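You operate a simulated robot arm through the tools that you are given. There is no shell and no other tool. Be economical: measure what you need, move in short steps, check, and stop when the job is done.

The job below is to be done with a simulated two-armed robot. You get a single attempt, and the scene is never put back.

Task
Fetch the wing nut from the top of the tumbler bench and set it on the top of the alignment table. Open the end cupboard door, take the short tapered tube from the top of the alignment table and put it in the shelf of the end cupboard, then shut the door. Fetch the red cup and set it on the shield card. Take the 73 mm crank housing from the top of the tumbler bench and leave it on the demagnetiser plate. Push the tumbler lid shut. Fetch the 130 head tube from the top of the tumbler bench and stand it on the shelf under the alignment table. Take the green banded lug on the door end of the tube bench and put it away on the top of the parts dryer. Lift the white pot lid open. Any order will do. Set down upright: crank housing, head tube, green banded lug.

The check looks at the end state, three seconds after you hand in, the way a careful person would. Anything else that was tipped, shoved, dropped, spilled or broken makes it a failure. A push-on lid holds only when it is set on centred and level and pressed home; a screw cap is set on level and turned clockwise until tight.

Robot
Two 6-joint arms with two-finger parallel grippers on one trunk, on a base that drives. Base frame: it is fixed to the floor where the robot stands at the start and does not move with it; the origin is under the middle of the robot, x ahead of it, y to its left, z up; the surface under the hand at the start is at about z = 0.84. Lengths are in m, angles in degrees, forces in N, time in s.
The left shoulder is at the start at [0.08, 0.216, 1.567], the right one opposite. With the tool pointing down near the work surface each hand reaches from about 0.1 to 0.7 m from the robot's upright axis, wherever it stands, measured 20 degrees to its own side. Places, roughly: crank housing [0.5, -1, 1]; demagnetiser plate (42x14 cm) [0.42, -0.1, 0.88]; end cupboard door [0.3, 1.9, 0.5]; green banded lug (7x4x5 cm) [-2.7, 0.8, 0.9]; head tube [0.75, -0.25, 1]; red cup (6x6x3 cm) [0, -3.6, 0.9]; shelf of the end cupboard [0.3, 2.1, 0.5]; shelf under the alignment table [-1, -1.4, 0.2]; shield card [0.75, 0.25, 1]; short tapered tube [-0.75, -1.75, 0.75]; top of the alignment table [-0.8, -1.5, 0.8]; top of the parts dryer (32x24 cm) [0.58, 0.34, 1.04]; tumbler lid [0.5, -1, 1]; white pot lid [-6.4, -3.3, 0.9]; wing nut (7x3x3 cm) [0.7, 0.1, 0.9]. Payload 3.43 kg a hand.
The TCP of each hand is the grasp point between the finger pads, 0.03 m short of the fingertips. In the tool frame z runs along the fingers and y along their closing line. Largest opening 0.094 m; finger width 0.028, thickness 0.01; the body of the gripper, 0.05 by 0.096 m, starts 0.055 m behind the TCP.
Orientation is told as [roll, pitch, yaw] about the base's x, y, z axes, in that order, counted from this pose: with the fingers straight down and closing along the base's y, the tool's x points along the base's -x, its y along +y and its z along -z.

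Tools
- The arms move only by the tool step_arm. It takes "left_moves", "right_moves" or both (then of equal length, played together; a hand with none holds still); each is a list of rows, each an object (a shift or turn left out is 0, a gripper value left out holds the last) with "slide": the shift along the tool's x, y, z in units of 50 mm (1.0 is 50 mm), a list of three; "rot": the turn, a rotation vector about the tool's x, y, z in units of 4 degrees (1.0 is 4 degrees), a list of three; "grip": the opening, from 0 (shut) to 1 (fully open). In form: [{"slide": [x, y, z], "rot": [rx, ry, rz], "grip": grip}, ...]. A call has 1 to 12 rows; each row shifts and turns the commanded pose from where the row before left it, along the tool's axes as they then stand. A call with a number of a shift or a turn outside -1 to 1 is refused whole. Rows are played at 5 a second. More than 0.05 m and 8.6 degrees between two rows, or a gripper value outside its range, and nothing of the call is played. Where a pose cannot be reached the arm comes as near as it can. A force on the tool above 40 N (or 10 N above the force at the start of the call, whichever is more), or a blocked arm, ends the call early, and 0.2 s more pass. Each finger travels about 0.072 m/s and halts on what it meets, pressing with about 32 N; the grip force reading is that of the motor and also rises with nothing between the fingers. The clock runs only during rows and for 0.2 s after the last one: add rows that do not move to give the fingers time. It gives the time, the measured TCP pose, the force on the tool (base axes), the opening and the grip force at its end, in the units of the frame above (readings bear some noise), with the torque about the TCP (base axes, N m) and any sound that the robot's microphone picked up, and new pictures: "views" is both (left out), scene, wrist or none (wrist: the cameras of the hands that moved).
- Cameras (640 x 400 px; columns grow to the right, rows downward): "scene" is now at [0.0855, -0.0272, 1.7074]; the picture's right is [-0.42, -0.91, 0.00], its down [-0.81, 0.38, -0.46] and it looks along [0.41, -0.19, -0.89] (base axes); focal length 258 px, centre (320, 200). "left" rides on the left gripper at [0.076, -0.014, -0.103] in its tool frame; the picture's right is [0.18, 0.98, 0.00], its down [-0.75, 0.14, -0.64] and it looks along [-0.63, 0.12, 0.77] (tool axes); focal length 243 px, centre (320, 200). "right" rides on the right gripper at [0.076, 0.014, -0.102] in its tool frame; the picture's right is [-0.18, 0.98, 0.00], its down [-0.75, -0.14, -0.64] and it looks along [-0.63, -0.12, 0.77] (tool axes); focal length 243 px, centre (320, 200). There is no depth. A picture from a camera that has moved, and an enlarged one, comes with that camera's place and axes in the base frame and with its lens.
- slide_trunk(by): slides the trunk up (or, below 0, down) by that many m; the arms and the scene camera ride with it, the base frame stays. It gives what a move gives, with no picture.
- base_move(legs): drives the robot by 1 to 6 legs, each [ahead, left, turn to the left] in m, m and degrees, along the robot's own axes; the way and the turn of a leg run together, so that a leg with both is an arc; at most 1.5 m and 180 degrees a leg. The arms and the cameras ride along, it lands a little off, and it stops where it bumps. It gives what a move gives, and a new picture of the scene camera.
- head_to(pan, tilt): turns the head with the scene camera to pan (to the left, within 86 degrees either way) and tilt (down, from -29 to 69), counted from straight ahead of the robot. It gives what a move gives, and a new picture of the scene camera.
- zoom(camera, box): a new picture of the part [left, top, right, bottom] of that camera's present view, enlarged. No time passes.
- hand_in(): hands the job in; it is judged then, once.

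Work in short steps. Places have to be worked out from the pictures, the camera data and where the tool is seen: move nearer, look again, correct. Check each grasp and each placing, and mend what went wrong. You have 483 turns and 360 pictures in all, those below and enlarged ones among them. Open the grippers and draw the arms clear of the work before you hand the job in, unless the task says otherwise; then end with one line.

The tools are called after "Call:" as a command line: name --argument value ..., lists and objects as JSON in quotes. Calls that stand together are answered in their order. step_arm: Moves the arms, as the interface text tells. Its arguments: {"type":"object","properties":{"left_moves":{"type":"array","items":{"type":"object","properties":{"slide":{"type":"array","items":{"type":"number"}},"rot":{"type":"array","items":{"type":"number"}},"grip":{"type":"number"}}}},"right_moves":{"type":"array","items":{"type":"object","properties":{"slide":{"type":"array","items":{"type":"number"}},"rot":{"type":"array","items":{"type":"number"}},"grip":{"type":"number"}}}},"views":{"type":"string","enum":["both","scene","wrist","none"]}},"required":[]} The other tools are called the same way: slide_trunk (by) slides the trunk up or down; base_move (legs) drives the base; head_to (pan, tilt) turns the head that bears the scene camera; zoom (camera, box) takes an enlarged picture of a part of a camera's view; hand_in () hands the job in.

At the start:

```text
clock: 0.0
left_tool_pos: [0.5321, 0.0044, 0.9995]
left_orientation: [0.1, -0.1, 0.1]
left_wrist_force: [1.1, -0.8, -0.3]
left_ft_torque: [-0.01, -0.02, -0.01]
left_opening: 0.0942
left_grip_force: 0.1
right_tool_pos: [0.3821, -0.4172, 0.9995]
right_orientation: [0.0, 0.0, 0.0]
right_wrist_force: [-0.6, 0.6, 0.0]
right_ft_torque: [0.02, -0.02, 0.05]
right_opening: 0.094
right_grip_force: 0.1
trunk travel left (down, up): [-0.797, 0.043]
robot x, y, heading: [0.003, -0.001, 0.0]
head pan, tilt: [-25.1, 62.7]
```

scene: 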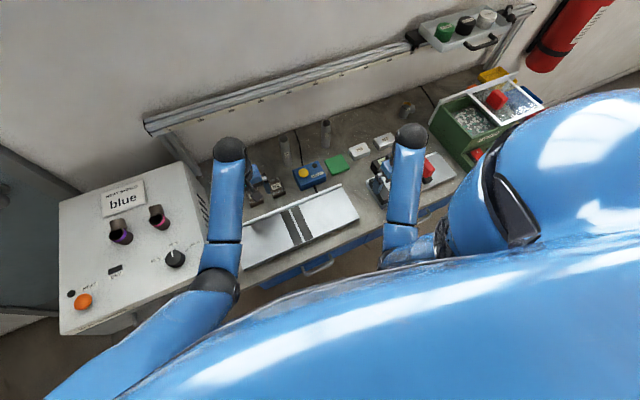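
right: 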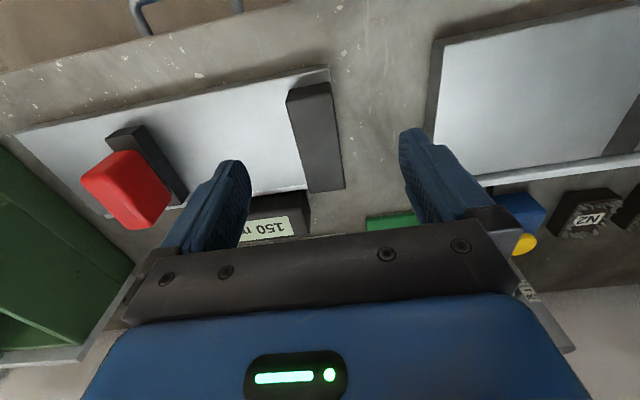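
left: 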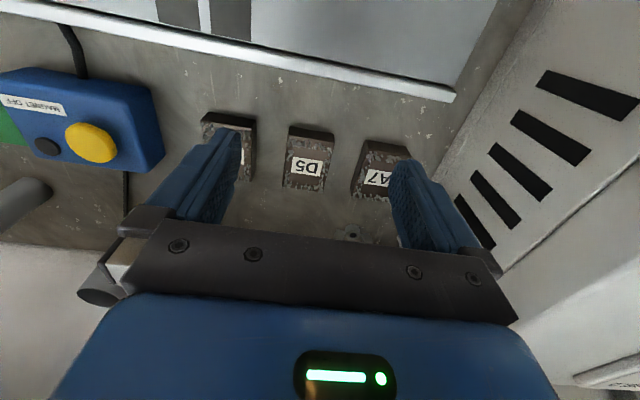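

I start by looking around with the head, to learn the layout of the tumbler bench.

Call:
head_to --pan 0 --tilt 50

Call:
head_to --pan -60 --tilt 40

Call:
head_to --pan -86 --tilt 20

Call:
head_to --pan 80 --tilt 20

```text
clock: 0.9
left_tool_pos: [0.5307, 0.0043, 0.9994]
left_orientation: [0.0, 0.0, 0.0]
left_wrist_force: [0.7, 0.0, -0.3]
left_ft_torque: [-0.02, -0.01, 0.02]
left_opening: 0.0941
left_grip_force: 0.1
right_tool_pos: [0.3831, -0.4184, 0.9997]
right_orientation: [-0.1, 0.1, 0.0]
right_wrist_force: [0.2, -0.2, 0.1]
right_ft_torque: [-0.03, 0.02, 0.01]
right_opening: 0.0939
right_grip_force: 0.0
trunk travel left (down, up): [-0.797, 0.043]
robot x, y, heading: [0.0018, -0.0015, -0.0]
head pan, tilt: [0.0, 50.0]
camera scene: at [0.1052, -0.0005, 1.723], right [0.0, -1.0, 0.0], down [-0.77, 0.0, -0.64], along [0.64, 0.0, -0.77], focal length 258 px, centre (320, 200)
```

scene: 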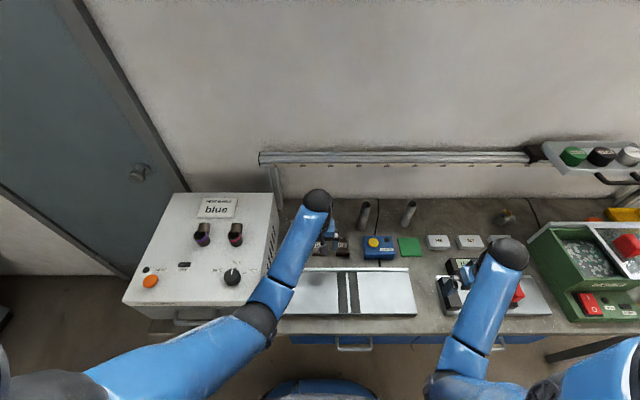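

```text
clock: 2.2
left_tool_pos: [0.532, 0.0055, 1.001]
left_orientation: [0.0, 0.0, 0.0]
left_wrist_force: [-0.7, 0.3, -0.7]
left_ft_torque: [0.0, 0.0, 0.0]
left_opening: 0.0942
left_grip_force: 0.1
right_tool_pos: [0.3829, -0.4163, 0.9994]
right_orientation: [0.1, 0.0, 0.0]
right_wrist_force: [0.2, -0.4, -0.6]
right_ft_torque: [0.02, 0.01, 0.01]
right_opening: 0.094
right_grip_force: 0.1
trunk travel left (down, up): [-0.797, 0.043]
robot x, y, heading: [-0.0024, -0.0001, -0.2]
head pan, tilt: [-60.0, 40.0]
camera scene: at [0.0707, -0.074, 1.7372], right [-0.87, -0.5, 0.0], down [-0.32, 0.56, -0.77], along [0.38, -0.66, -0.64], focal length 258 px, centre (320, 200)
```

scene: 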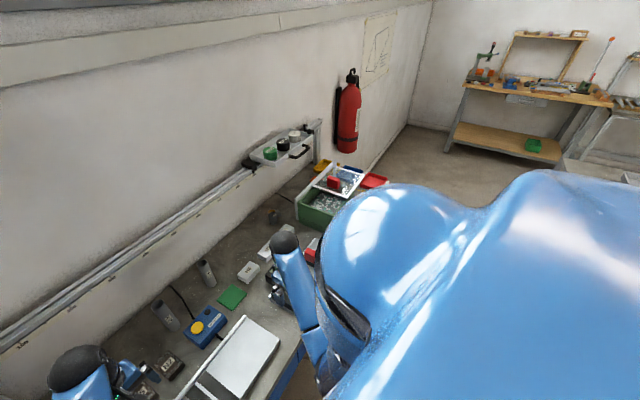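

```text
clock: 3.1
left_tool_pos: [0.5304, 0.005, 0.9996]
left_orientation: [-0.1, 0.0, 0.0]
left_wrist_force: [0.6, 0.4, 0.5]
left_ft_torque: [0.01, 0.02, -0.02]
left_opening: 0.0942
left_grip_force: 0.1
right_tool_pos: [0.3828, -0.4174, 0.9999]
right_orientation: [0.0, 0.1, 0.0]
right_wrist_force: [0.2, -0.9, -0.1]
right_ft_torque: [0.03, -0.01, 0.02]
right_opening: 0.094
right_grip_force: 0.0
trunk travel left (down, up): [-0.797, 0.043]
robot x, y, heading: [-0.0007, 0.0009, 0.1]
head pan, tilt: [-85.9, 20.0]
camera scene: at [0.0349, -0.0933, 1.7686], right [-1.0, -0.07, 0.0], down [-0.02, 0.34, -0.94], along [0.07, -0.94, -0.34], focal length 258 px, centre (320, 200)
```

scene: 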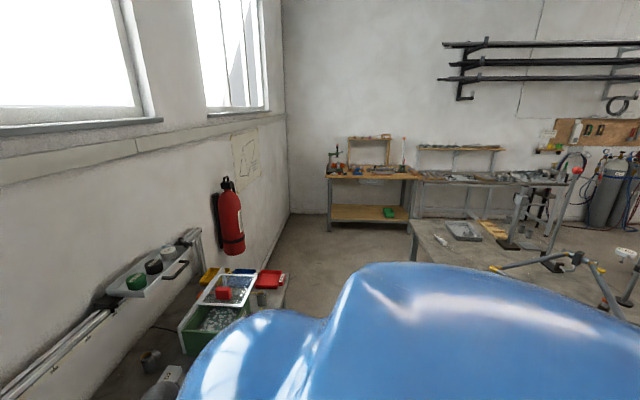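

```text
clock: 5.6
left_tool_pos: [0.5316, 0.0047, 0.9993]
left_orientation: [0.0, 0.1, 0.0]
left_wrist_force: [0.8, -0.6, 0.5]
left_ft_torque: [0.0, -0.03, 0.01]
left_opening: 0.0941
left_grip_force: 0.0
right_tool_pos: [0.3829, -0.4171, 0.9998]
right_orientation: [0.0, 0.0, 0.0]
right_wrist_force: [0.5, 0.2, 0.5]
right_ft_torque: [-0.01, 0.02, 0.02]
right_opening: 0.0939
right_grip_force: 0.0
trunk travel left (down, up): [-0.797, 0.043]
robot x, y, heading: [-0.0015, -0.0001, -0.2]
head pan, tilt: [80.0, 20.0]
camera scene: at [0.0444, 0.0914, 1.7686], right [0.98, -0.17, 0.0], down [-0.06, -0.34, -0.94], along [0.16, 0.93, -0.34], focal length 258 px, centre (320, 200)
```

scene: 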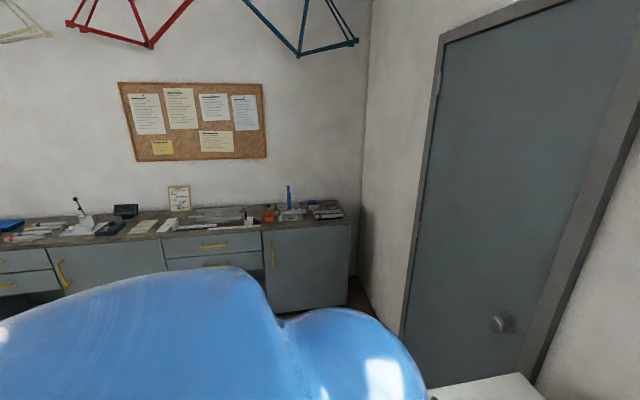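

The bench view needs detail; I look forward and zoom into the dryer and the bench parts.

Call:
head_to --pan 0 --tilt 50

Call:
zoom --camera "scene" --box '[120, 180, 300, 320]'

Call:
zoom --camera "scene" --box '[320, 180, 480, 280]'

Call:
zoom --camera "scene" --box '[460, 130, 640, 330]'

```text
clock: 7.2
left_tool_pos: [0.5317, 0.0037, 0.9992]
left_orientation: [0.0, 0.0, 0.0]
left_wrist_force: [0.0, -0.4, 0.2]
left_ft_torque: [-0.02, 0.01, -0.02]
left_opening: 0.0942
left_grip_force: 0.0
right_tool_pos: [0.3814, -0.4174, 0.9995]
right_orientation: [0.0, 0.0, 0.0]
right_wrist_force: [-0.5, 0.2, 0.1]
right_ft_torque: [0.02, 0.02, -0.02]
right_opening: 0.094
right_grip_force: 0.1
trunk travel left (down, up): [-0.797, 0.043]
robot x, y, heading: [0.001, -0.0002, -0.1]
head pan, tilt: [0.0, 50.0]
camera scene: at [0.1051, -0.0003, 1.723], right [0.0, -1.0, 0.0], down [-0.77, 0.0, -0.64], along [0.64, 0.0, -0.77], focal length 258 px, centre (320, 200)
```

scene: 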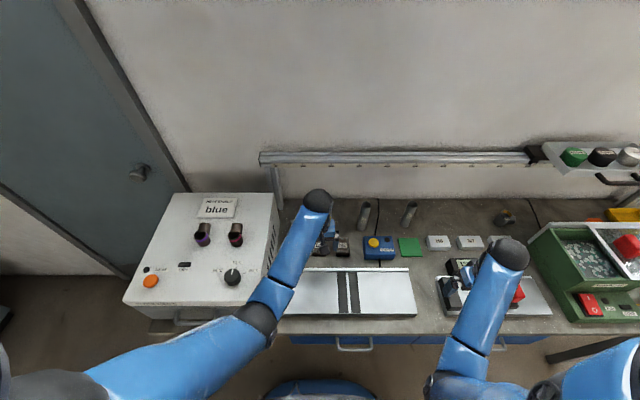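

```text
2.86 times, centred on (210, 250) of scene
camera zoom: at [0.1051, -0.0003, 1.723], right [0.0, -1.0, 0.0], down [-0.77, 0.0, -0.64], along [0.64, 0.0, -0.77], focal length 738 px, centre (634, 57)
```

zoom: 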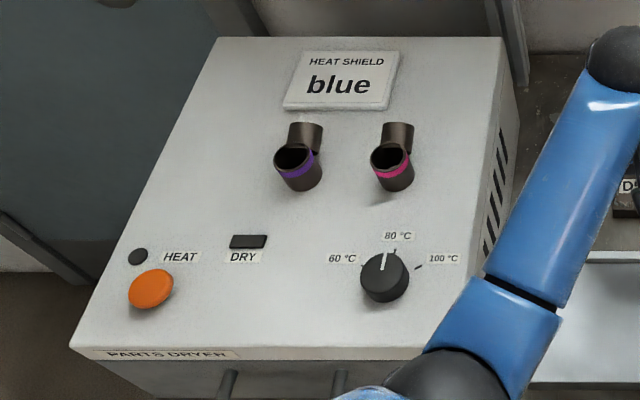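

```text
4.00 times, centred on (400, 230) of scene
camera zoom: at [0.1051, -0.0003, 1.723], right [0.0, -1.0, 0.0], down [-0.77, 0.0, -0.64], along [0.64, 0.0, -0.77], focal length 1032 px, centre (0, 80)
```

zoom: 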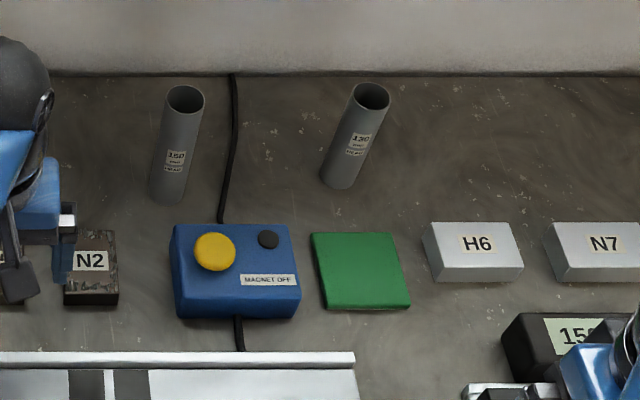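

```text
2.00 times, centred on (550, 230) of scene
camera zoom: at [0.1051, -0.0003, 1.723], right [0.0, -1.0, 0.0], down [-0.77, 0.0, -0.64], along [0.64, 0.0, -0.77], focal length 516 px, centre (-140, 140)
```

zoom: 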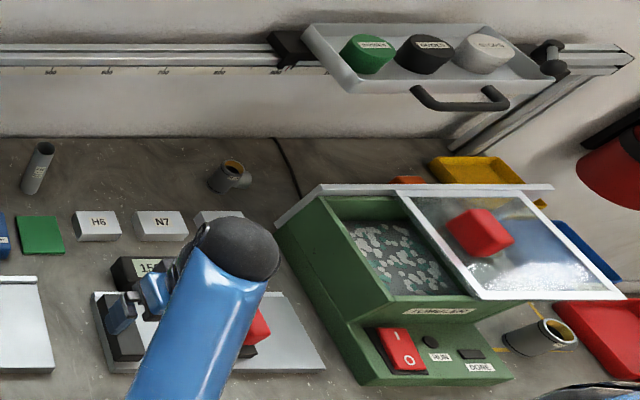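

The left arm hides the spot where the wing nut should be. I raise and retract both arms a bit.

Call:
step_arm --left_moves '[{"slide": [0, 0, -1]}, {"slide": [1, 0, -1]}, {"slide": [1, 0, -1]}, {"slide": [1, 0, 0]}, {"slide": [1, 0, 0]}]' --right_moves '[{"slide": [0, 0, -1]}, {"slide": [1, 0, -1]}, {"slide": [1, 0, -1]}, {"slide": [0, 0, 0]}, {"slide": [0, 0, 0]}]' --views "scene"

Call:
zoom --camera "scene" --box '[270, 180, 430, 280]'

Call:
zoom --camera "scene" --box '[400, 190, 560, 320]'

```text
refused: row 2 steps farther than a row can; nothing moved
```

```text
4.00 times, centred on (350, 230) of scene
camera zoom: at [0.1051, -0.0003, 1.723], right [0.0, -1.0, 0.0], down [-0.77, 0.0, -0.64], along [0.64, 0.0, -0.77], focal length 1032 px, centre (200, 80)
```

zoom: 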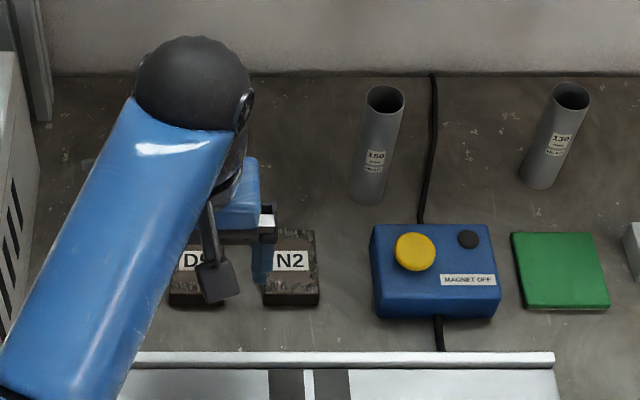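

```text
3.08 times, centred on (480, 255) of scene
camera zoom: at [0.1051, -0.0003, 1.723], right [0.0, -1.0, 0.0], down [-0.77, 0.0, -0.64], along [0.64, 0.0, -0.77], focal length 794 px, centre (-172, 31)
```

zoom: 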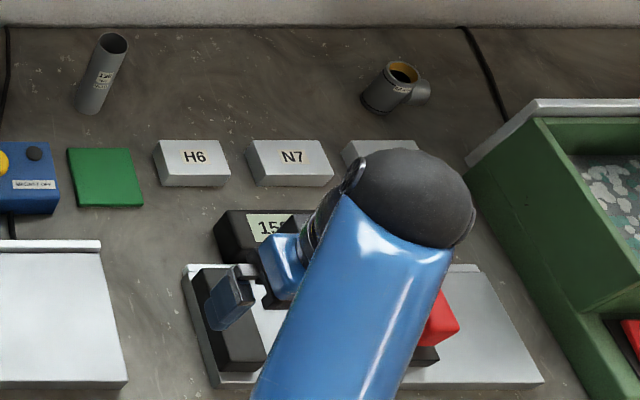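

A row's shift is at most 0.05 m in total, so I split the moves and lift then retract.

Call:
step_arm --left_moves '[{"slide": [0, 0, -1]}, {"slide": [0, 0, -1]}, {"slide": [0, 0, -1]}, {"slide": [1, 0, 0]}, {"slide": [1, 0, 0]}, {"slide": [1, 0, 0]}, {"slide": [1, 0, 0]}]' --right_moves '[{"slide": [0, 0, -1]}, {"slide": [0, 0, -1]}, {"slide": [0, 0, -1]}, {"slide": [1, 0, 0]}, {"slide": [1, 0, 0]}, {"slide": [0, 0, 0]}, {"slide": [0, 0, 0]}]' --views "scene"

Call:
zoom --camera "scene" --box '[260, 180, 440, 290]'

Call:
zoom --camera "scene" --box '[420, 190, 580, 320]'

```text
clock: 8.8
left_tool_pos: [0.407, -0.0354, 1.0145]
left_orientation: [-0.1, -0.1, 0.0]
left_wrist_force: [0.5, -0.4, -0.5]
left_ft_torque: [0.0, -0.02, 0.04]
left_opening: 0.0939
left_grip_force: 0.1
left hand out of reach, approached as far as the arm can: row 2, 3, 4, 5, 6, 7
right_tool_pos: [0.2989, -0.4284, 0.9989]
right_orientation: [-0.3, -0.2, 0.0]
right_wrist_force: [-0.6, -0.3, -0.2]
right_ft_torque: [-0.01, -0.01, 0.02]
right_opening: 0.094
right_grip_force: 0.1
right hand out of reach, approached as far as the arm can: row 1, 2, 3, 4
trunk travel left (down, up): [-0.797, 0.043]
robot x, y, heading: [-0.0015, 0.0009, -0.0]
head pan, tilt: [0.0, 50.0]
camera scene: at [0.1048, -0.0006, 1.7231], right [0.0, -1.0, 0.0], down [-0.77, 0.0, -0.64], along [0.64, 0.0, -0.77], focal length 258 px, centre (320, 200)
```

scene: 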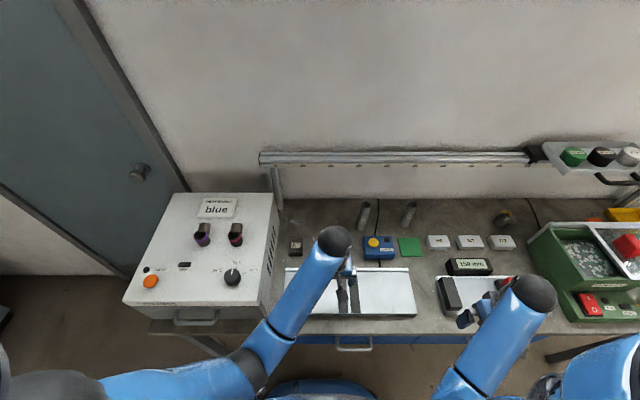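

```text
3.56 times, centred on (350, 235) of scene
camera zoom: at [0.1048, -0.0006, 1.7231], right [0.0, -1.0, 0.0], down [-0.77, 0.0, -0.64], along [0.64, 0.0, -0.77], focal length 918 px, centre (213, 76)
```

zoom: 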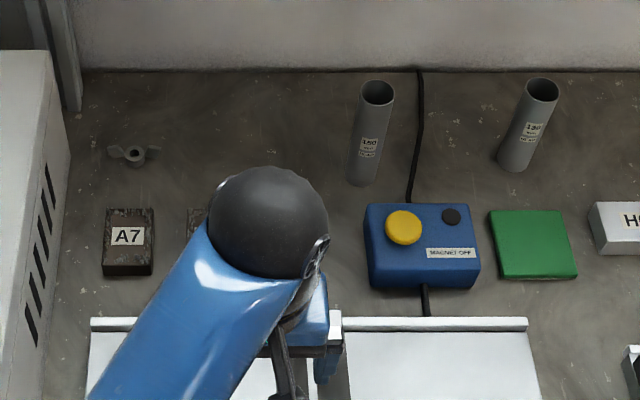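

```text
3.08 times, centred on (500, 255) of scene
camera zoom: at [0.1048, -0.0006, 1.7231], right [0.0, -1.0, 0.0], down [-0.77, 0.0, -0.64], along [0.64, 0.0, -0.77], focal length 794 px, centre (-234, 31)
```

zoom: 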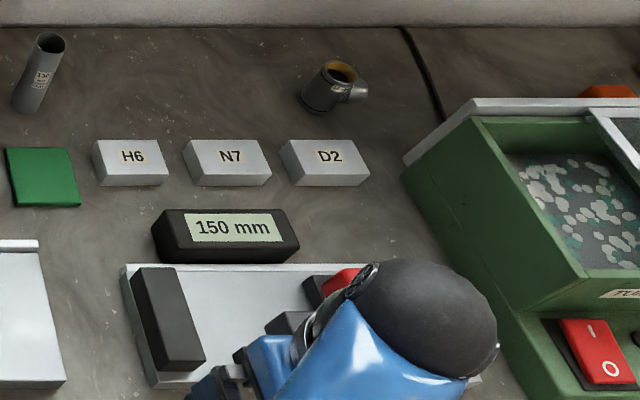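

The wing nut is at about (0.705, 0.09), and the 130 tube at (0.707, -0.346). Two housings stand around the tumbler, so I back off and slide right to read their labels.

Call:
base_move --legs '[[-0.3, 0, 0], [0, -0.85, 0]]'

Call:
head_to --pan 0 --tilt 40

Call:
zoom --camera "scene" --box '[220, 160, 420, 290]'

```text
clock: 14.9
left_tool_pos: [0.1035, -0.8768, 1.0148]
left_orientation: [-0.1, -0.1, -0.1]
left_wrist_force: [0.2, 0.3, -0.4]
left_ft_torque: [0.03, -0.04, 0.02]
left_opening: 0.0942
left_grip_force: 0.0
right_tool_pos: [-0.0044, -1.2704, 0.9988]
right_orientation: [-0.2, -0.3, -0.1]
right_wrist_force: [-0.4, -0.9, -0.4]
right_ft_torque: [0.0, 0.03, 0.02]
right_opening: 0.094
right_grip_force: 0.1
trunk travel left (down, up): [-0.797, 0.043]
robot x, y, heading: [-0.3027, -0.8433, -0.1]
head pan, tilt: [0.0, 50.0]
camera scene: at [-0.1978, -0.8404, 1.7231], right [0.0, -1.0, 0.0], down [-0.77, 0.0, -0.64], along [0.64, 0.0, -0.77], focal length 258 px, centre (320, 200)
```

scene: 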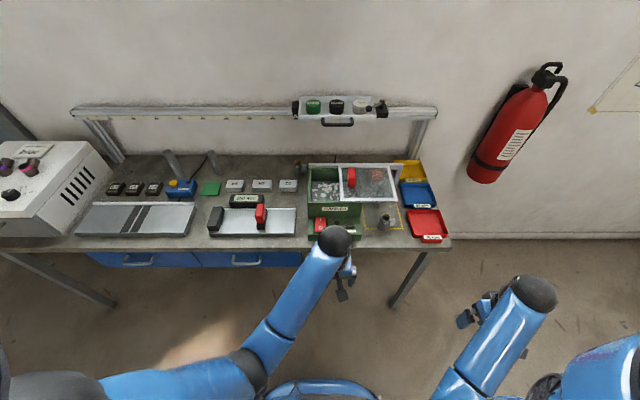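

```text
clock: 15.6
left_tool_pos: [0.1062, -0.876, 1.0149]
left_orientation: [0.0, -0.1, -0.2]
left_wrist_force: [-0.3, -0.5, 0.0]
left_ft_torque: [-0.02, -0.01, 0.01]
left_opening: 0.094
left_grip_force: 0.0
right_tool_pos: [-0.0042, -1.2706, 0.9995]
right_orientation: [-0.2, -0.1, -0.1]
right_wrist_force: [0.3, 0.9, 0.6]
right_ft_torque: [-0.01, -0.02, -0.02]
right_opening: 0.0938
right_grip_force: 0.1
trunk travel left (down, up): [-0.797, 0.043]
robot x, y, heading: [-0.3039, -0.8433, -0.0]
head pan, tilt: [0.0, 40.0]
camera scene: at [-0.1889, -0.8415, 1.7372], right [0.0, -1.0, 0.0], down [-0.64, 0.0, -0.77], along [0.77, 0.0, -0.64], focal length 258 px, centre (320, 200)
```

scene: 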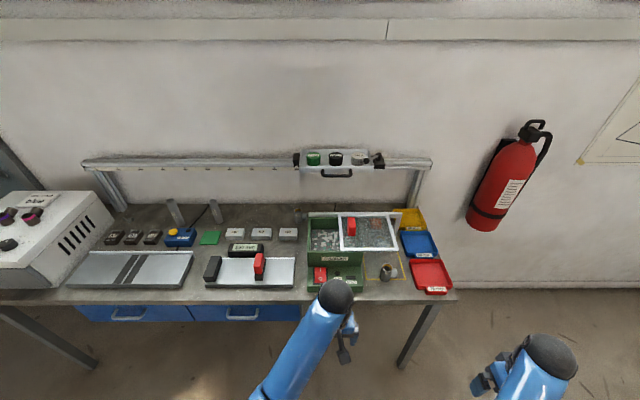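

```text
3.08 times, centred on (320, 225) of scene
camera zoom: at [-0.1889, -0.8415, 1.7372], right [0.0, -1.0, 0.0], down [-0.64, 0.0, -0.77], along [0.77, 0.0, -0.64], focal length 794 px, centre (320, 123)
```

zoom: 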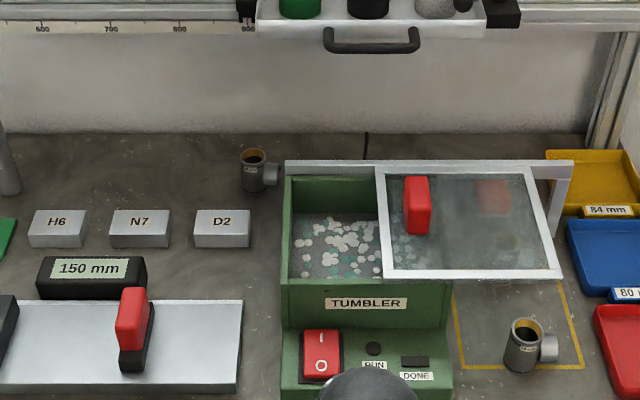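

I zoom in on both housings for labels.

Call:
zoom --camera "scene" --box '[288, 200, 320, 220]'

Call:
zoom --camera "scene" --box '[364, 250, 412, 280]'

```text
16.00 times, centred on (304, 210) of scene
camera zoom: at [-0.1889, -0.8415, 1.7372], right [0.0, -1.0, 0.0], down [-0.64, 0.0, -0.77], along [0.77, 0.0, -0.64], focal length 4130 px, centre (576, 40)
```

zoom: 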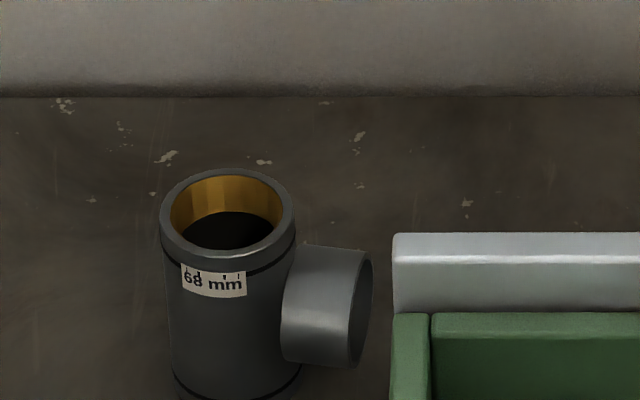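

```text
13.33 times, centred on (388, 265) of scene
camera zoom: at [-0.1889, -0.8415, 1.7372], right [0.0, -1.0, 0.0], down [-0.64, 0.0, -0.77], along [0.77, 0.0, -0.64], focal length 3442 px, centre (-587, -667)
```

zoom: 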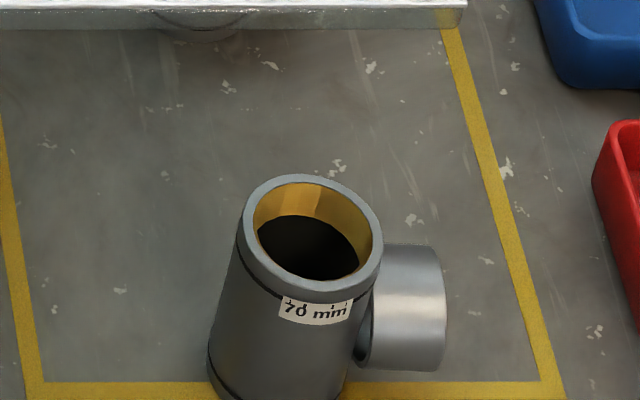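

The housings read 68 mm and about 70 mm. A third one seems hidden beneath the overhanging lid, so shutting the lid comes first. I zoom on the lid, and raise the trunk for clearance.

Call:
zoom --camera "scene" --box '[300, 205, 412, 275]'

Call:
slide_trunk --by 0.042

```text
5.71 times, centred on (356, 240) of scene
camera zoom: at [-0.1889, -0.8415, 1.7372], right [0.0, -1.0, 0.0], down [-0.64, 0.0, -0.77], along [0.77, 0.0, -0.64], focal length 1475 px, centre (114, -29)
```

zoom: 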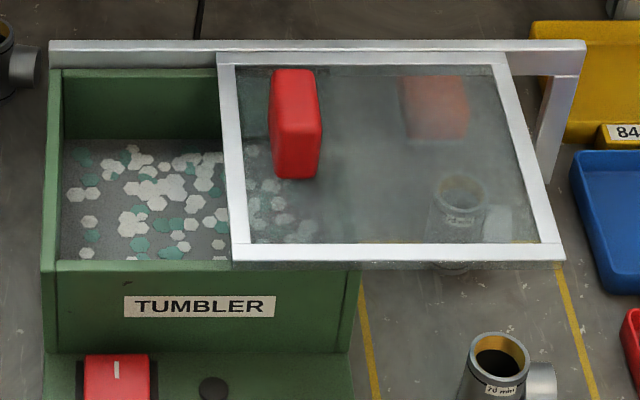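

```text
clock: 16.4
left_tool_pos: [0.104, -0.8767, 1.056]
left_orientation: [0.0, -0.1, 0.0]
left_wrist_force: [0.1, 0.2, 0.2]
left_ft_torque: [0.0, 0.0, 0.01]
left_opening: 0.0937
left_grip_force: 0.0
right_tool_pos: [-0.0043, -1.2708, 1.0403]
right_orientation: [-0.1, -0.1, -0.1]
right_wrist_force: [-0.8, -0.3, -0.5]
right_ft_torque: [-0.04, 0.0, -0.01]
right_opening: 0.0941
right_grip_force: 0.0
trunk travel left (down, up): [-0.839, 0.001]
robot x, y, heading: [-0.3008, -0.8384, -0.1]
head pan, tilt: [0.0, 40.0]
```

The third housing is seen through the glass. I drive in front of the tumbler so that the right hand can take the knob at about (0.51, -0.96).

Call:
base_move --legs '[[0, 0.09, 0], [0.3, 0, 0]]'

Call:
step_arm --right_moves '[{"slide": [0, 1, 0]}, {"slide": [0, 1, 0]}, {"slide": [0, 1, 0]}, {"slide": [0, 1, 0]}, {"slide": [-1, 0, 0]}, {"slide": [-1, 0, 0]}]'

```text
clock: 19.2
left_tool_pos: [0.4025, -0.7865, 1.0576]
left_orientation: [-0.1, -0.3, 0.0]
left_wrist_force: [1.0, 0.2, -0.6]
left_ft_torque: [0.03, -0.02, 0.01]
left_opening: 0.0941
left_grip_force: 0.0
right_tool_pos: [0.2945, -1.1794, 1.0414]
right_orientation: [-0.3, -0.3, 0.0]
right_wrist_force: [-1.4, 0.4, -0.5]
right_ft_torque: [-0.02, -0.05, 0.02]
right_opening: 0.0939
right_grip_force: 0.1
trunk travel left (down, up): [-0.839, 0.001]
robot x, y, heading: [-0.0013, -0.7505, -0.1]
head pan, tilt: [0.0, 40.0]
camera scene: at [0.1072, -0.7504, 1.7796], right [0.0, -1.0, 0.0], down [-0.64, 0.0, -0.77], along [0.77, 0.0, -0.64], focal length 258 px, centre (320, 200)
```

scene: 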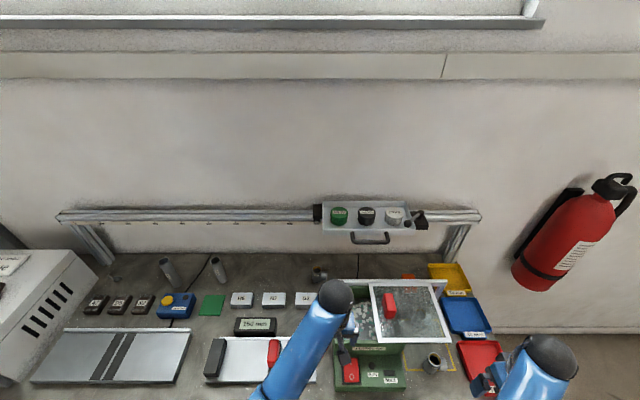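

```text
clock: 20.6
left_tool_pos: [0.4076, -0.7865, 1.0545]
left_orientation: [0.0, 0.1, 0.1]
left_wrist_force: [0.7, 0.3, -0.8]
left_ft_torque: [0.0, 0.04, 0.01]
left_opening: 0.0942
left_grip_force: 0.1
right_tool_pos: [0.3988, -0.9787, 1.0401]
right_orientation: [-0.3, -0.1, -0.1]
right_wrist_force: [0.5, 0.3, -0.2]
right_ft_torque: [-0.01, 0.02, 0.0]
right_opening: 0.0939
right_grip_force: 0.1
trunk travel left (down, up): [-0.839, 0.001]
robot x, y, heading: [-0.0026, -0.7511, -0.2]
head pan, tilt: [0.0, 40.0]
camera scene: at [0.1161, -0.7519, 1.7788], right [0.0, -1.0, 0.0], down [-0.65, 0.0, -0.76], along [0.76, 0.0, -0.65], focal length 258 px, centre (320, 200)
camera right: at [0.3241, -0.9659, 1.1426], right [0.19, 0.98, 0.0], down [0.75, -0.14, 0.64], along [0.63, -0.12, -0.77], focal length 243 px, centre (320, 200)
```

scene: 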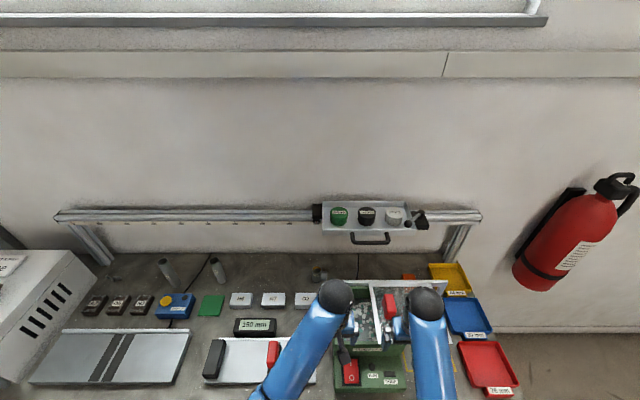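
right: 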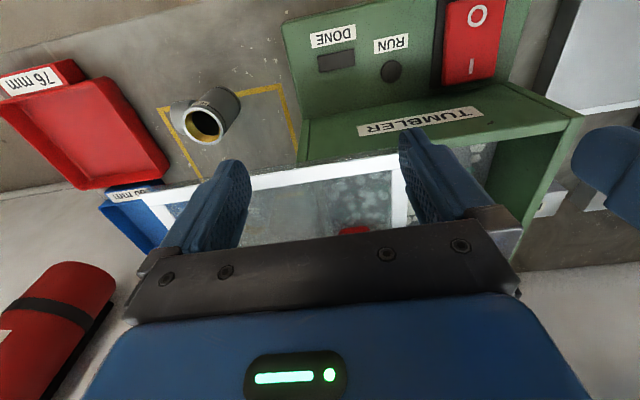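

The knob lies ahead between the open fingers at about x=0.505. I advance 0.105 m straddling it, then close.

Call:
step_arm --right_moves '[{"slide": [-1, 0.1, 0]}, {"slide": [-1, 0.1, 0]}, {"slide": [-0.1, 0, 0]}]'

```text
refused: row 1 steps farther than a row can; nothing moved
```

Slight over-length; I shorten the rows.

Call:
step_arm --right_moves '[{"slide": [-0.9, 0.1, 0]}, {"slide": [-0.9, 0.1, 0]}, {"slide": [-0.3, 0, 0]}]'

```text
clock: 21.4
left_tool_pos: [0.4057, -0.7868, 1.0553]
left_orientation: [-0.1, 0.0, 0.0]
left_wrist_force: [0.4, 0.8, -0.3]
left_ft_torque: [0.01, 0.01, 0.0]
left_opening: 0.0939
left_grip_force: 0.1
right_tool_pos: [0.504, -0.9697, 1.04]
right_orientation: [-0.2, -0.1, 0.0]
right_wrist_force: [-0.3, -0.9, -0.2]
right_ft_torque: [0.01, -0.01, 0.0]
right_opening: 0.0937
right_grip_force: 0.1
trunk travel left (down, up): [-0.839, 0.001]
robot x, y, heading: [-0.0004, -0.7509, 0.1]
head pan, tilt: [0.0, 40.0]
camera scene: at [0.1123, -0.7518, 1.7791], right [0.0, -1.0, 0.0], down [-0.64, 0.0, -0.77], along [0.77, 0.0, -0.64], focal length 258 px, centre (320, 200)
camera right: at [0.4274, -0.9565, 1.1427], right [0.18, 0.98, 0.0], down [0.75, -0.14, 0.64], along [0.63, -0.12, -0.77], focal length 243 px, centre (320, 200)
```

scene: 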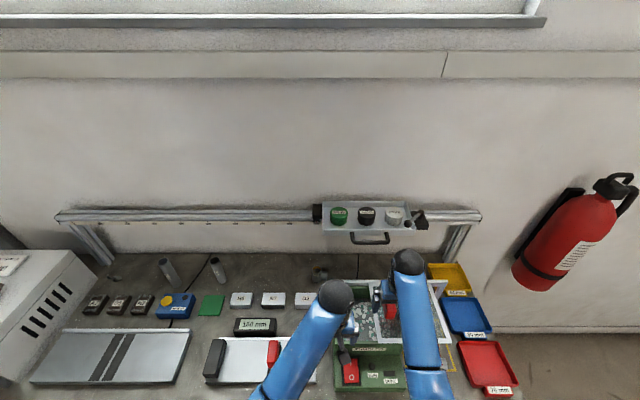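
right: 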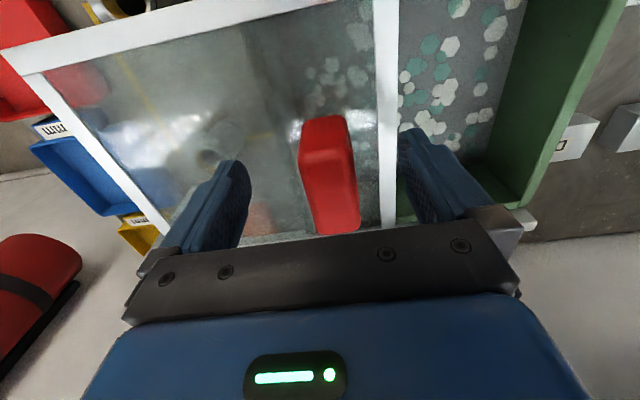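

The knob stands between the fingers. I lower slightly, and close.

Call:
step_arm --right_moves '[{"slide": [0, 0, 0.2], "grip": 0.15}, {"grip": 0.15}, {"grip": 0.15}, {"grip": 0.15}, {"grip": 0.15}]' --views "wrist"

```text
clock: 22.6
left_tool_pos: [0.4057, -0.7862, 1.0557]
left_orientation: [0.0, 0.1, 0.0]
left_wrist_force: [0.4, -0.1, -0.1]
left_ft_torque: [0.02, -0.01, -0.04]
left_opening: 0.094
left_grip_force: 0.1
right_tool_pos: [0.5041, -0.9704, 1.0291]
right_orientation: [-0.2, 0.0, 0.0]
right_wrist_force: [2.9, -0.6, -1.0]
right_ft_torque: [0.0, 0.2, 0.02]
right_opening: 0.0342
right_grip_force: 45.5
trunk travel left (down, up): [-0.839, 0.001]
robot x, y, heading: [-0.0001, -0.7497, -0.4]
head pan, tilt: [0.0, 40.0]
camera right: at [0.427, -0.9568, 1.1326], right [0.18, 0.98, 0.0], down [0.75, -0.14, 0.64], along [0.63, -0.12, -0.77], focal length 243 px, centre (320, 200)
```

right: 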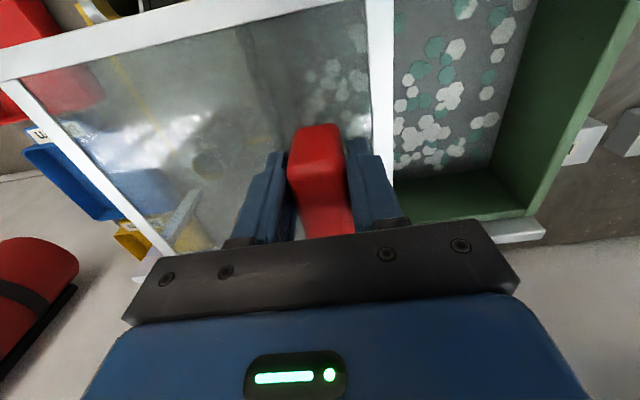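

Knob gripped. I slide the lid left about 0.12 m, moving the left hand out of the way first.

Call:
step_arm --left_moves '[{"slide": [0, 1, 0]}, {"slide": [0, 1, 0]}, {"slide": [0, 1, 0]}, {}, {}, {}, {}, {}]' --right_moves '[{"slide": [0, 0, 0]}, {"slide": [0, 0.4, 0]}, {"slide": [0, 0.4, 0]}, {"slide": [0, 0.4, 0]}, {"slide": [0, 0.4, 0]}, {"slide": [0, 0.4, 0]}, {"slide": [0, 0.2, 0]}, {"slide": [0, 0.2, 0]}]'

```text
clock: 24.4
left_tool_pos: [0.4077, -0.637, 1.0425]
left_orientation: [-0.1, -0.2, 0.0]
left_wrist_force: [-0.8, -0.1, 0.5]
left_ft_torque: [-0.01, 0.01, -0.02]
left_opening: 0.0939
left_grip_force: 0.0
left hand out of reach, approached as far as the arm can: row 1, 2
right_tool_pos: [0.5029, -0.8498, 1.0286]
right_orientation: [-0.1, -0.2, 0.0]
right_wrist_force: [5.3, -1.5, 1.8]
right_ft_torque: [0.05, 0.31, -0.12]
right_opening: 0.0346
right_grip_force: 45.1
trunk travel left (down, up): [-0.839, 0.001]
robot x, y, heading: [-0.0034, -0.7501, -0.0]
head pan, tilt: [0.0, 40.0]
camera scene: at [0.1128, -0.7521, 1.7791], right [0.0, -1.0, 0.0], down [-0.64, 0.0, -0.77], along [0.77, 0.0, -0.64], focal length 258 px, centre (320, 200)
camera right: at [0.4268, -0.8368, 1.1325], right [0.18, 0.98, 0.0], down [0.75, -0.14, 0.64], along [0.63, -0.12, -0.76], focal length 243 px, centre (320, 200)
camera left: at [0.3322, -0.652, 1.1461], right [-0.18, 0.98, 0.0], down [0.75, 0.14, 0.64], along [0.63, 0.12, -0.76], focal length 243 px, centre (320, 200)
```

scene: 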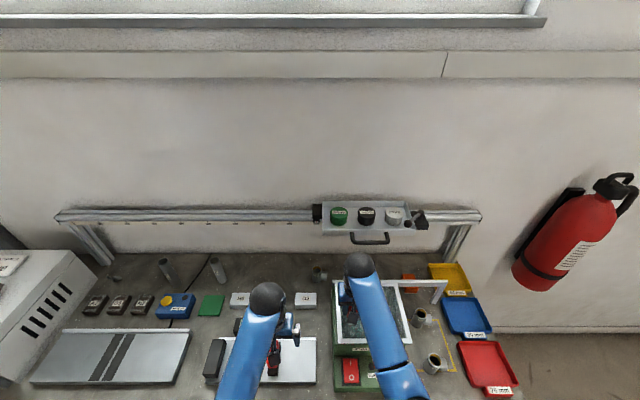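
right: 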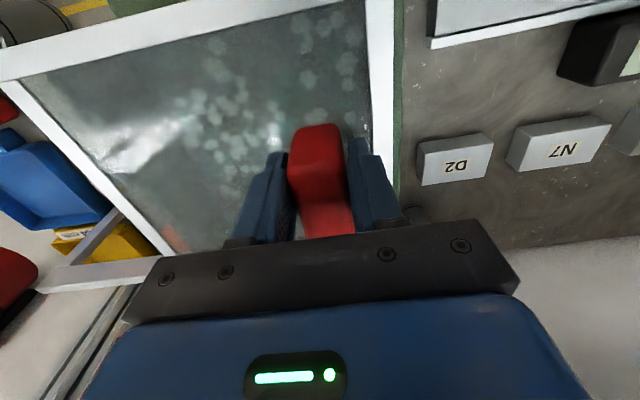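
left: 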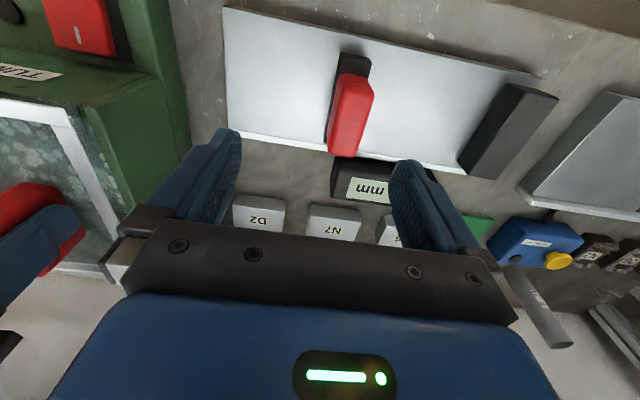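

The lid is nearly over. I push gently further until it stops.

Call:
step_arm --right_moves '[{"slide": [0, 0.1, 0]}, {"slide": [0, 0.1, 0]}, {"slide": [0, 0.1, 0]}]' --views "wrist"

```text
clock: 25.2
left_tool_pos: [0.4098, -0.6397, 1.0436]
left_orientation: [0.2, -0.2, -0.1]
left_wrist_force: [0.2, 0.5, 0.5]
left_ft_torque: [0.03, 0.0, 0.01]
left_opening: 0.0942
left_grip_force: 0.1
right_tool_pos: [0.5031, -0.8387, 1.0287]
right_orientation: [-0.1, -0.2, -0.2]
right_wrist_force: [6.6, -11.2, 6.0]
right_ft_torque: [0.1, -0.16, 0.25]
right_opening: 0.0345
right_grip_force: 44.8
trunk travel left (down, up): [-0.839, 0.001]
robot x, y, heading: [0.0012, -0.7515, -0.1]
head pan, tilt: [0.0, 40.0]
camera right: at [0.4269, -0.8255, 1.1325], right [0.19, 0.98, 0.0], down [0.75, -0.14, 0.64], along [0.63, -0.12, -0.76], focal length 243 px, centre (320, 200)
```

right: 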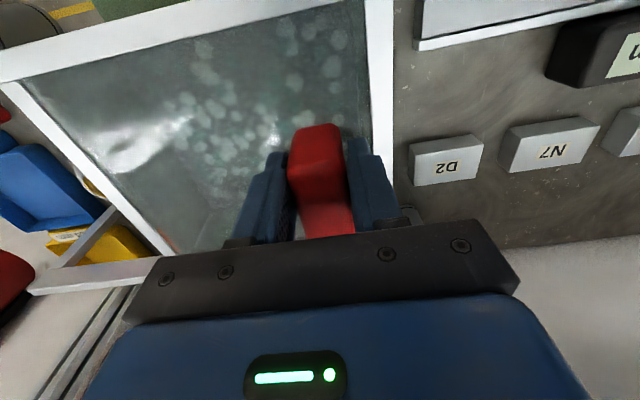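

It met a stop (11 N); the lid is shut. I release and draw back, then look at the uncovered housing.

Call:
step_arm --right_moves '[{"slide": [0, 0, -0.05], "grip": 0.8}, {"grip": 0.8}, {"grip": 0.8}, {"slide": [0, 0, -0.3]}, {"slide": [1, 0, 0]}, {"slide": [1, 0, 0]}, {"slide": [1, 0, 0]}, {"slide": [0, -1, 0]}, {"slide": [0, -1, 0]}, {"slide": [0, -1, 0]}]'

Call:
zoom --camera "scene" --box '[310, 260, 470, 390]'

```text
clock: 27.4
left_tool_pos: [0.4068, -0.6369, 1.0431]
left_orientation: [0.0, -0.3, 0.0]
left_wrist_force: [0.2, 0.3, -0.3]
left_ft_torque: [-0.03, 0.01, 0.02]
left_opening: 0.0939
left_grip_force: 0.0
right_tool_pos: [0.3508, -0.9866, 1.0417]
right_orientation: [-0.1, -0.2, 0.0]
right_wrist_force: [0.0, -0.3, -0.2]
right_ft_torque: [0.0, 0.0, -0.03]
right_opening: 0.0751
right_grip_force: 0.2
right hand out of reach, approached as far as the arm can: row 6, 7
trunk travel left (down, up): [-0.839, 0.001]
robot x, y, heading: [0.0039, -0.7459, -0.1]
head pan, tilt: [0.0, 40.0]
camera scene: at [0.1108, -0.7526, 1.7792], right [0.0, -1.0, 0.0], down [-0.64, 0.0, -0.77], along [0.77, 0.0, -0.64], focal length 258 px, centre (320, 200)
camera right: at [0.2748, -0.9731, 1.1439], right [0.18, 0.98, 0.0], down [0.75, -0.14, 0.64], along [0.63, -0.12, -0.76], focal length 243 px, centre (320, 200)
```

scene: 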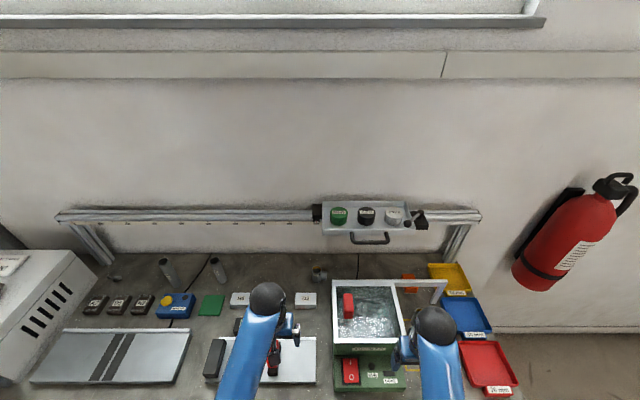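
right: 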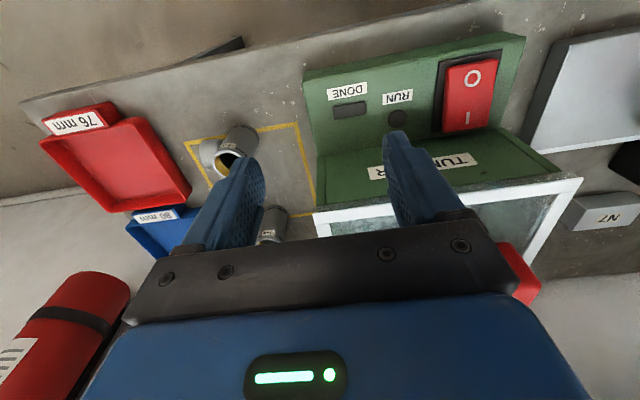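

```text
3.08 times, centred on (390, 325) of scene
camera zoom: at [0.1108, -0.7526, 1.7792], right [0.0, -1.0, 0.0], down [-0.64, 0.0, -0.77], along [0.77, 0.0, -0.64], focal length 794 px, centre (105, -185)
```

zoom: 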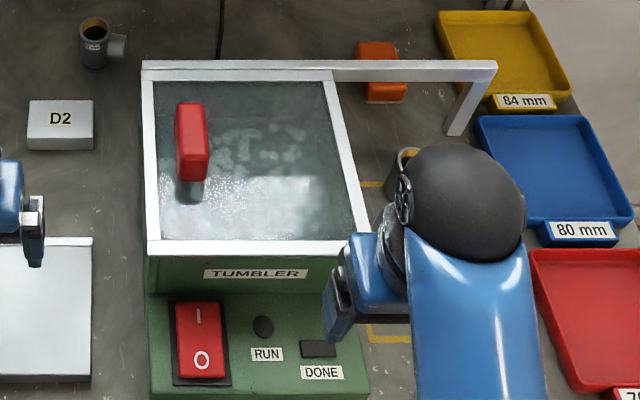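

Lid fully covers the box. I move the right hand further right to see the uncovered housing's label.

Call:
step_arm --right_moves '[{"slide": [0.4, 0, 0]}, {"slide": [0, -1, 0]}, {"slide": [0, -1, 0]}, {"slide": [0, -1, 0]}, {"slide": [0, -1, 0]}]' --views "none"

Call:
zoom --camera "scene" --box '[400, 290, 464, 330]'

Call:
zoom --camera "scene" --box '[400, 330, 500, 390]'

```text
clock: 28.6
left_tool_pos: [0.4082, -0.6383, 1.0441]
left_orientation: [0.1, -0.2, 0.0]
left_wrist_force: [-0.6, 0.2, -0.4]
left_ft_torque: [-0.01, 0.01, -0.03]
left_opening: 0.0941
left_grip_force: 0.0
right_tool_pos: [0.3314, -1.1859, 1.0412]
right_orientation: [-0.1, -0.1, 0.1]
right_wrist_force: [-0.3, -0.2, 0.0]
right_ft_torque: [0.0, -0.01, 0.02]
right_opening: 0.0751
right_grip_force: 0.0
trunk travel left (down, up): [-0.839, 0.001]
robot x, y, heading: [-0.0056, -0.7525, 0.1]
head pan, tilt: [0.0, 40.0]
```

```text
10.00 times, centred on (432, 310) of scene
camera zoom: at [0.1116, -0.7539, 1.7792], right [0.0, -1.0, 0.0], down [-0.64, 0.0, -0.77], along [0.77, 0.0, -0.64], focal length 2581 px, centre (-800, -900)
```

zoom: 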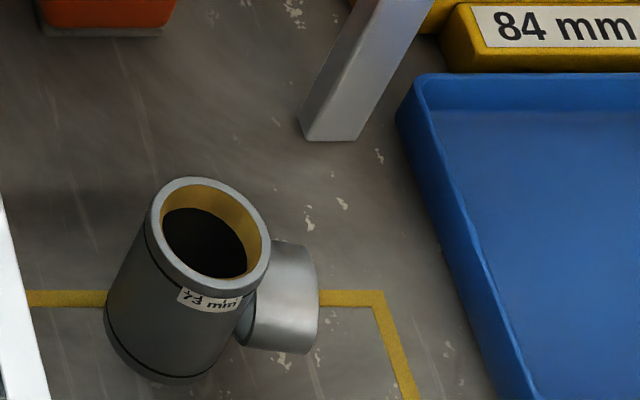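

```text
6.40 times, centred on (450, 360) of scene
camera zoom: at [0.1116, -0.7539, 1.7792], right [0.0, -1.0, 0.0], down [-0.64, 0.0, -0.77], along [0.77, 0.0, -0.64], focal length 1652 px, centre (-512, -824)
```

zoom: 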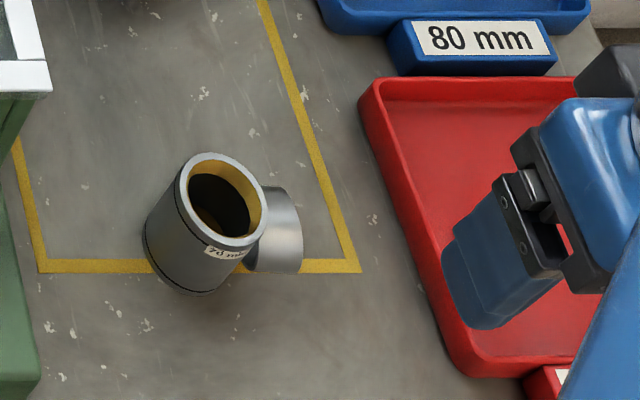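

The rear one reads 73 mm: body centre about (0.542, -1.10), height about 0.073, stub pointing to -y. I turn the right hand 90 degrees (yaw +) in place so it can close along x.

Call:
step_arm --right_moves '[{"rot": [0, 0, -1], "grip": 1}, {"rot": [0, 0, -1]}, {"rot": [0, 0, -1]}, {"rot": [0, 0, -1]}, {"rot": [0, 0, -1]}, {"rot": [0, 0, -1]}, {"rot": [0, 0, -1]}, {"rot": [0, 0, -1]}, {"rot": [0, 0, -1]}, {"rot": [0, 0, -1]}, {"rot": [0, 0, -1]}, {"rot": [0, 0, -1]}]' --views "none"

Call:
step_arm --right_moves '[{"rot": [0, 0, -1]}, {"rot": [0, 0, -1]}, {"rot": [0, 0, -1]}, {"rot": [0, 0, -1]}, {"rot": [0, 0, -1]}, {"rot": [0, 0, -1]}, {"rot": [0, 0, -1]}, {"rot": [0, 0, -1]}, {"rot": [0, 0, -1]}, {"rot": [0, 0, -1]}, {"rot": [0, 0, -0.5]}]' --views "scene"

```text
clock: 31.2
left_tool_pos: [0.4079, -0.6361, 1.0431]
left_orientation: [-0.1, -0.2, 0.0]
left_wrist_force: [-0.5, 0.7, -0.1]
left_ft_torque: [-0.01, -0.01, -0.01]
left_opening: 0.094
left_grip_force: 0.1
right_tool_pos: [0.3323, -1.1852, 1.0423]
right_orientation: [-0.2, 0.0, 48.1]
right_wrist_force: [0.0, -0.2, -0.1]
right_ft_torque: [0.05, 0.04, 0.01]
right_opening: 0.0942
right_grip_force: 0.1
trunk travel left (down, up): [-0.839, 0.001]
robot x, y, heading: [0.0005, -0.7535, 0.1]
head pan, tilt: [0.0, 40.0]
```

```text
clock: 33.6
left_tool_pos: [0.4077, -0.6363, 1.0432]
left_orientation: [0.0, -0.2, 0.0]
left_wrist_force: [0.9, 0.0, 0.2]
left_ft_torque: [-0.03, 0.0, -0.03]
left_opening: 0.0936
left_grip_force: 0.0
right_tool_pos: [0.3318, -1.1845, 1.0412]
right_orientation: [-0.1, 0.1, 90.0]
right_wrist_force: [0.0, 0.8, 0.0]
right_ft_torque: [-0.02, -0.03, 0.01]
right_opening: 0.0938
right_grip_force: 0.0
trunk travel left (down, up): [-0.839, 0.001]
robot x, y, heading: [-0.0016, -0.7527, 0.1]
head pan, tilt: [0.0, 40.0]
camera scene: at [0.1114, -0.7518, 1.7792], right [0.0, -1.0, 0.0], down [-0.64, 0.0, -0.77], along [0.77, 0.0, -0.64], focal length 258 px, centre (320, 200)
```

scene: 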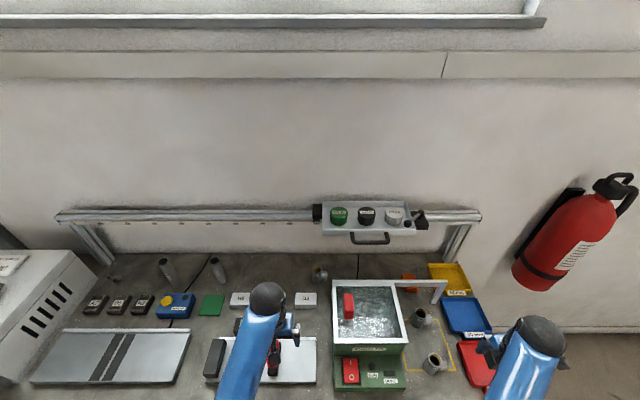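

With yaw 90, tool x is base -y and tool y is base -x. I move over the housing at height 1.04.

Call:
step_arm --right_moves '[{"slide": [0, -1, 0]}, {"slide": [0, -1, 0]}, {"slide": [0, -1, 0]}, {"slide": [0, -1, 0]}, {"slide": [0, -0.2, 0]}, {"slide": [-0.85, 0, 0]}, {"slide": [-0.85, 0, 0]}]'

```text
clock: 35.2
left_tool_pos: [0.4078, -0.6348, 1.0437]
left_orientation: [-0.2, -0.2, 0.0]
left_wrist_force: [-0.2, 0.4, 0.0]
left_ft_torque: [0.0, -0.02, -0.02]
left_opening: 0.0937
left_grip_force: 0.1
right_tool_pos: [0.5425, -1.0989, 1.0418]
right_orientation: [-0.1, 0.2, 90.0]
right_wrist_force: [0.7, -0.3, 0.1]
right_ft_torque: [-0.01, 0.0, 0.01]
right_opening: 0.0939
right_grip_force: 0.0
trunk travel left (down, up): [-0.839, 0.001]
robot x, y, heading: [-0.002, -0.7508, 0.2]
head pan, tilt: [0.0, 40.0]
camera scene: at [0.111, -0.7487, 1.7792], right [0.0, -1.0, 0.0], down [-0.64, 0.0, -0.77], along [0.77, 0.0, -0.64], focal length 258 px, centre (320, 200)
camera right: at [0.5278, -1.1747, 1.1456], right [-0.98, 0.19, 0.0], down [0.14, 0.76, 0.64], along [0.12, 0.63, -0.77], focal length 243 px, centre (320, 200)
```

scene: 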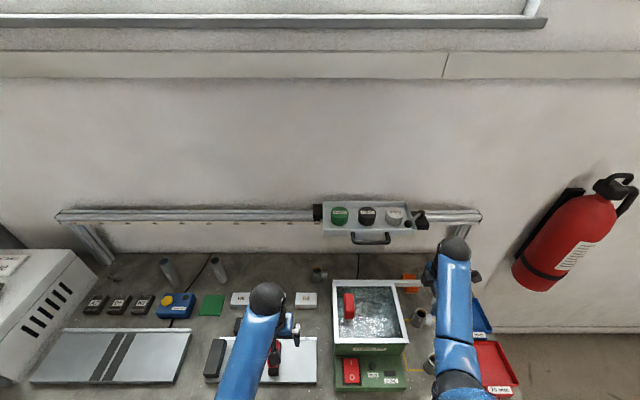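
right: 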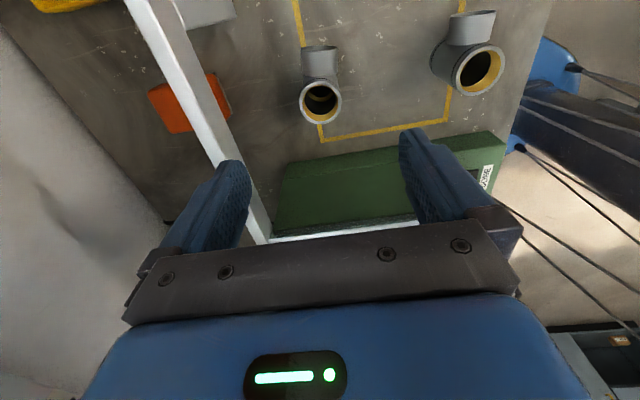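

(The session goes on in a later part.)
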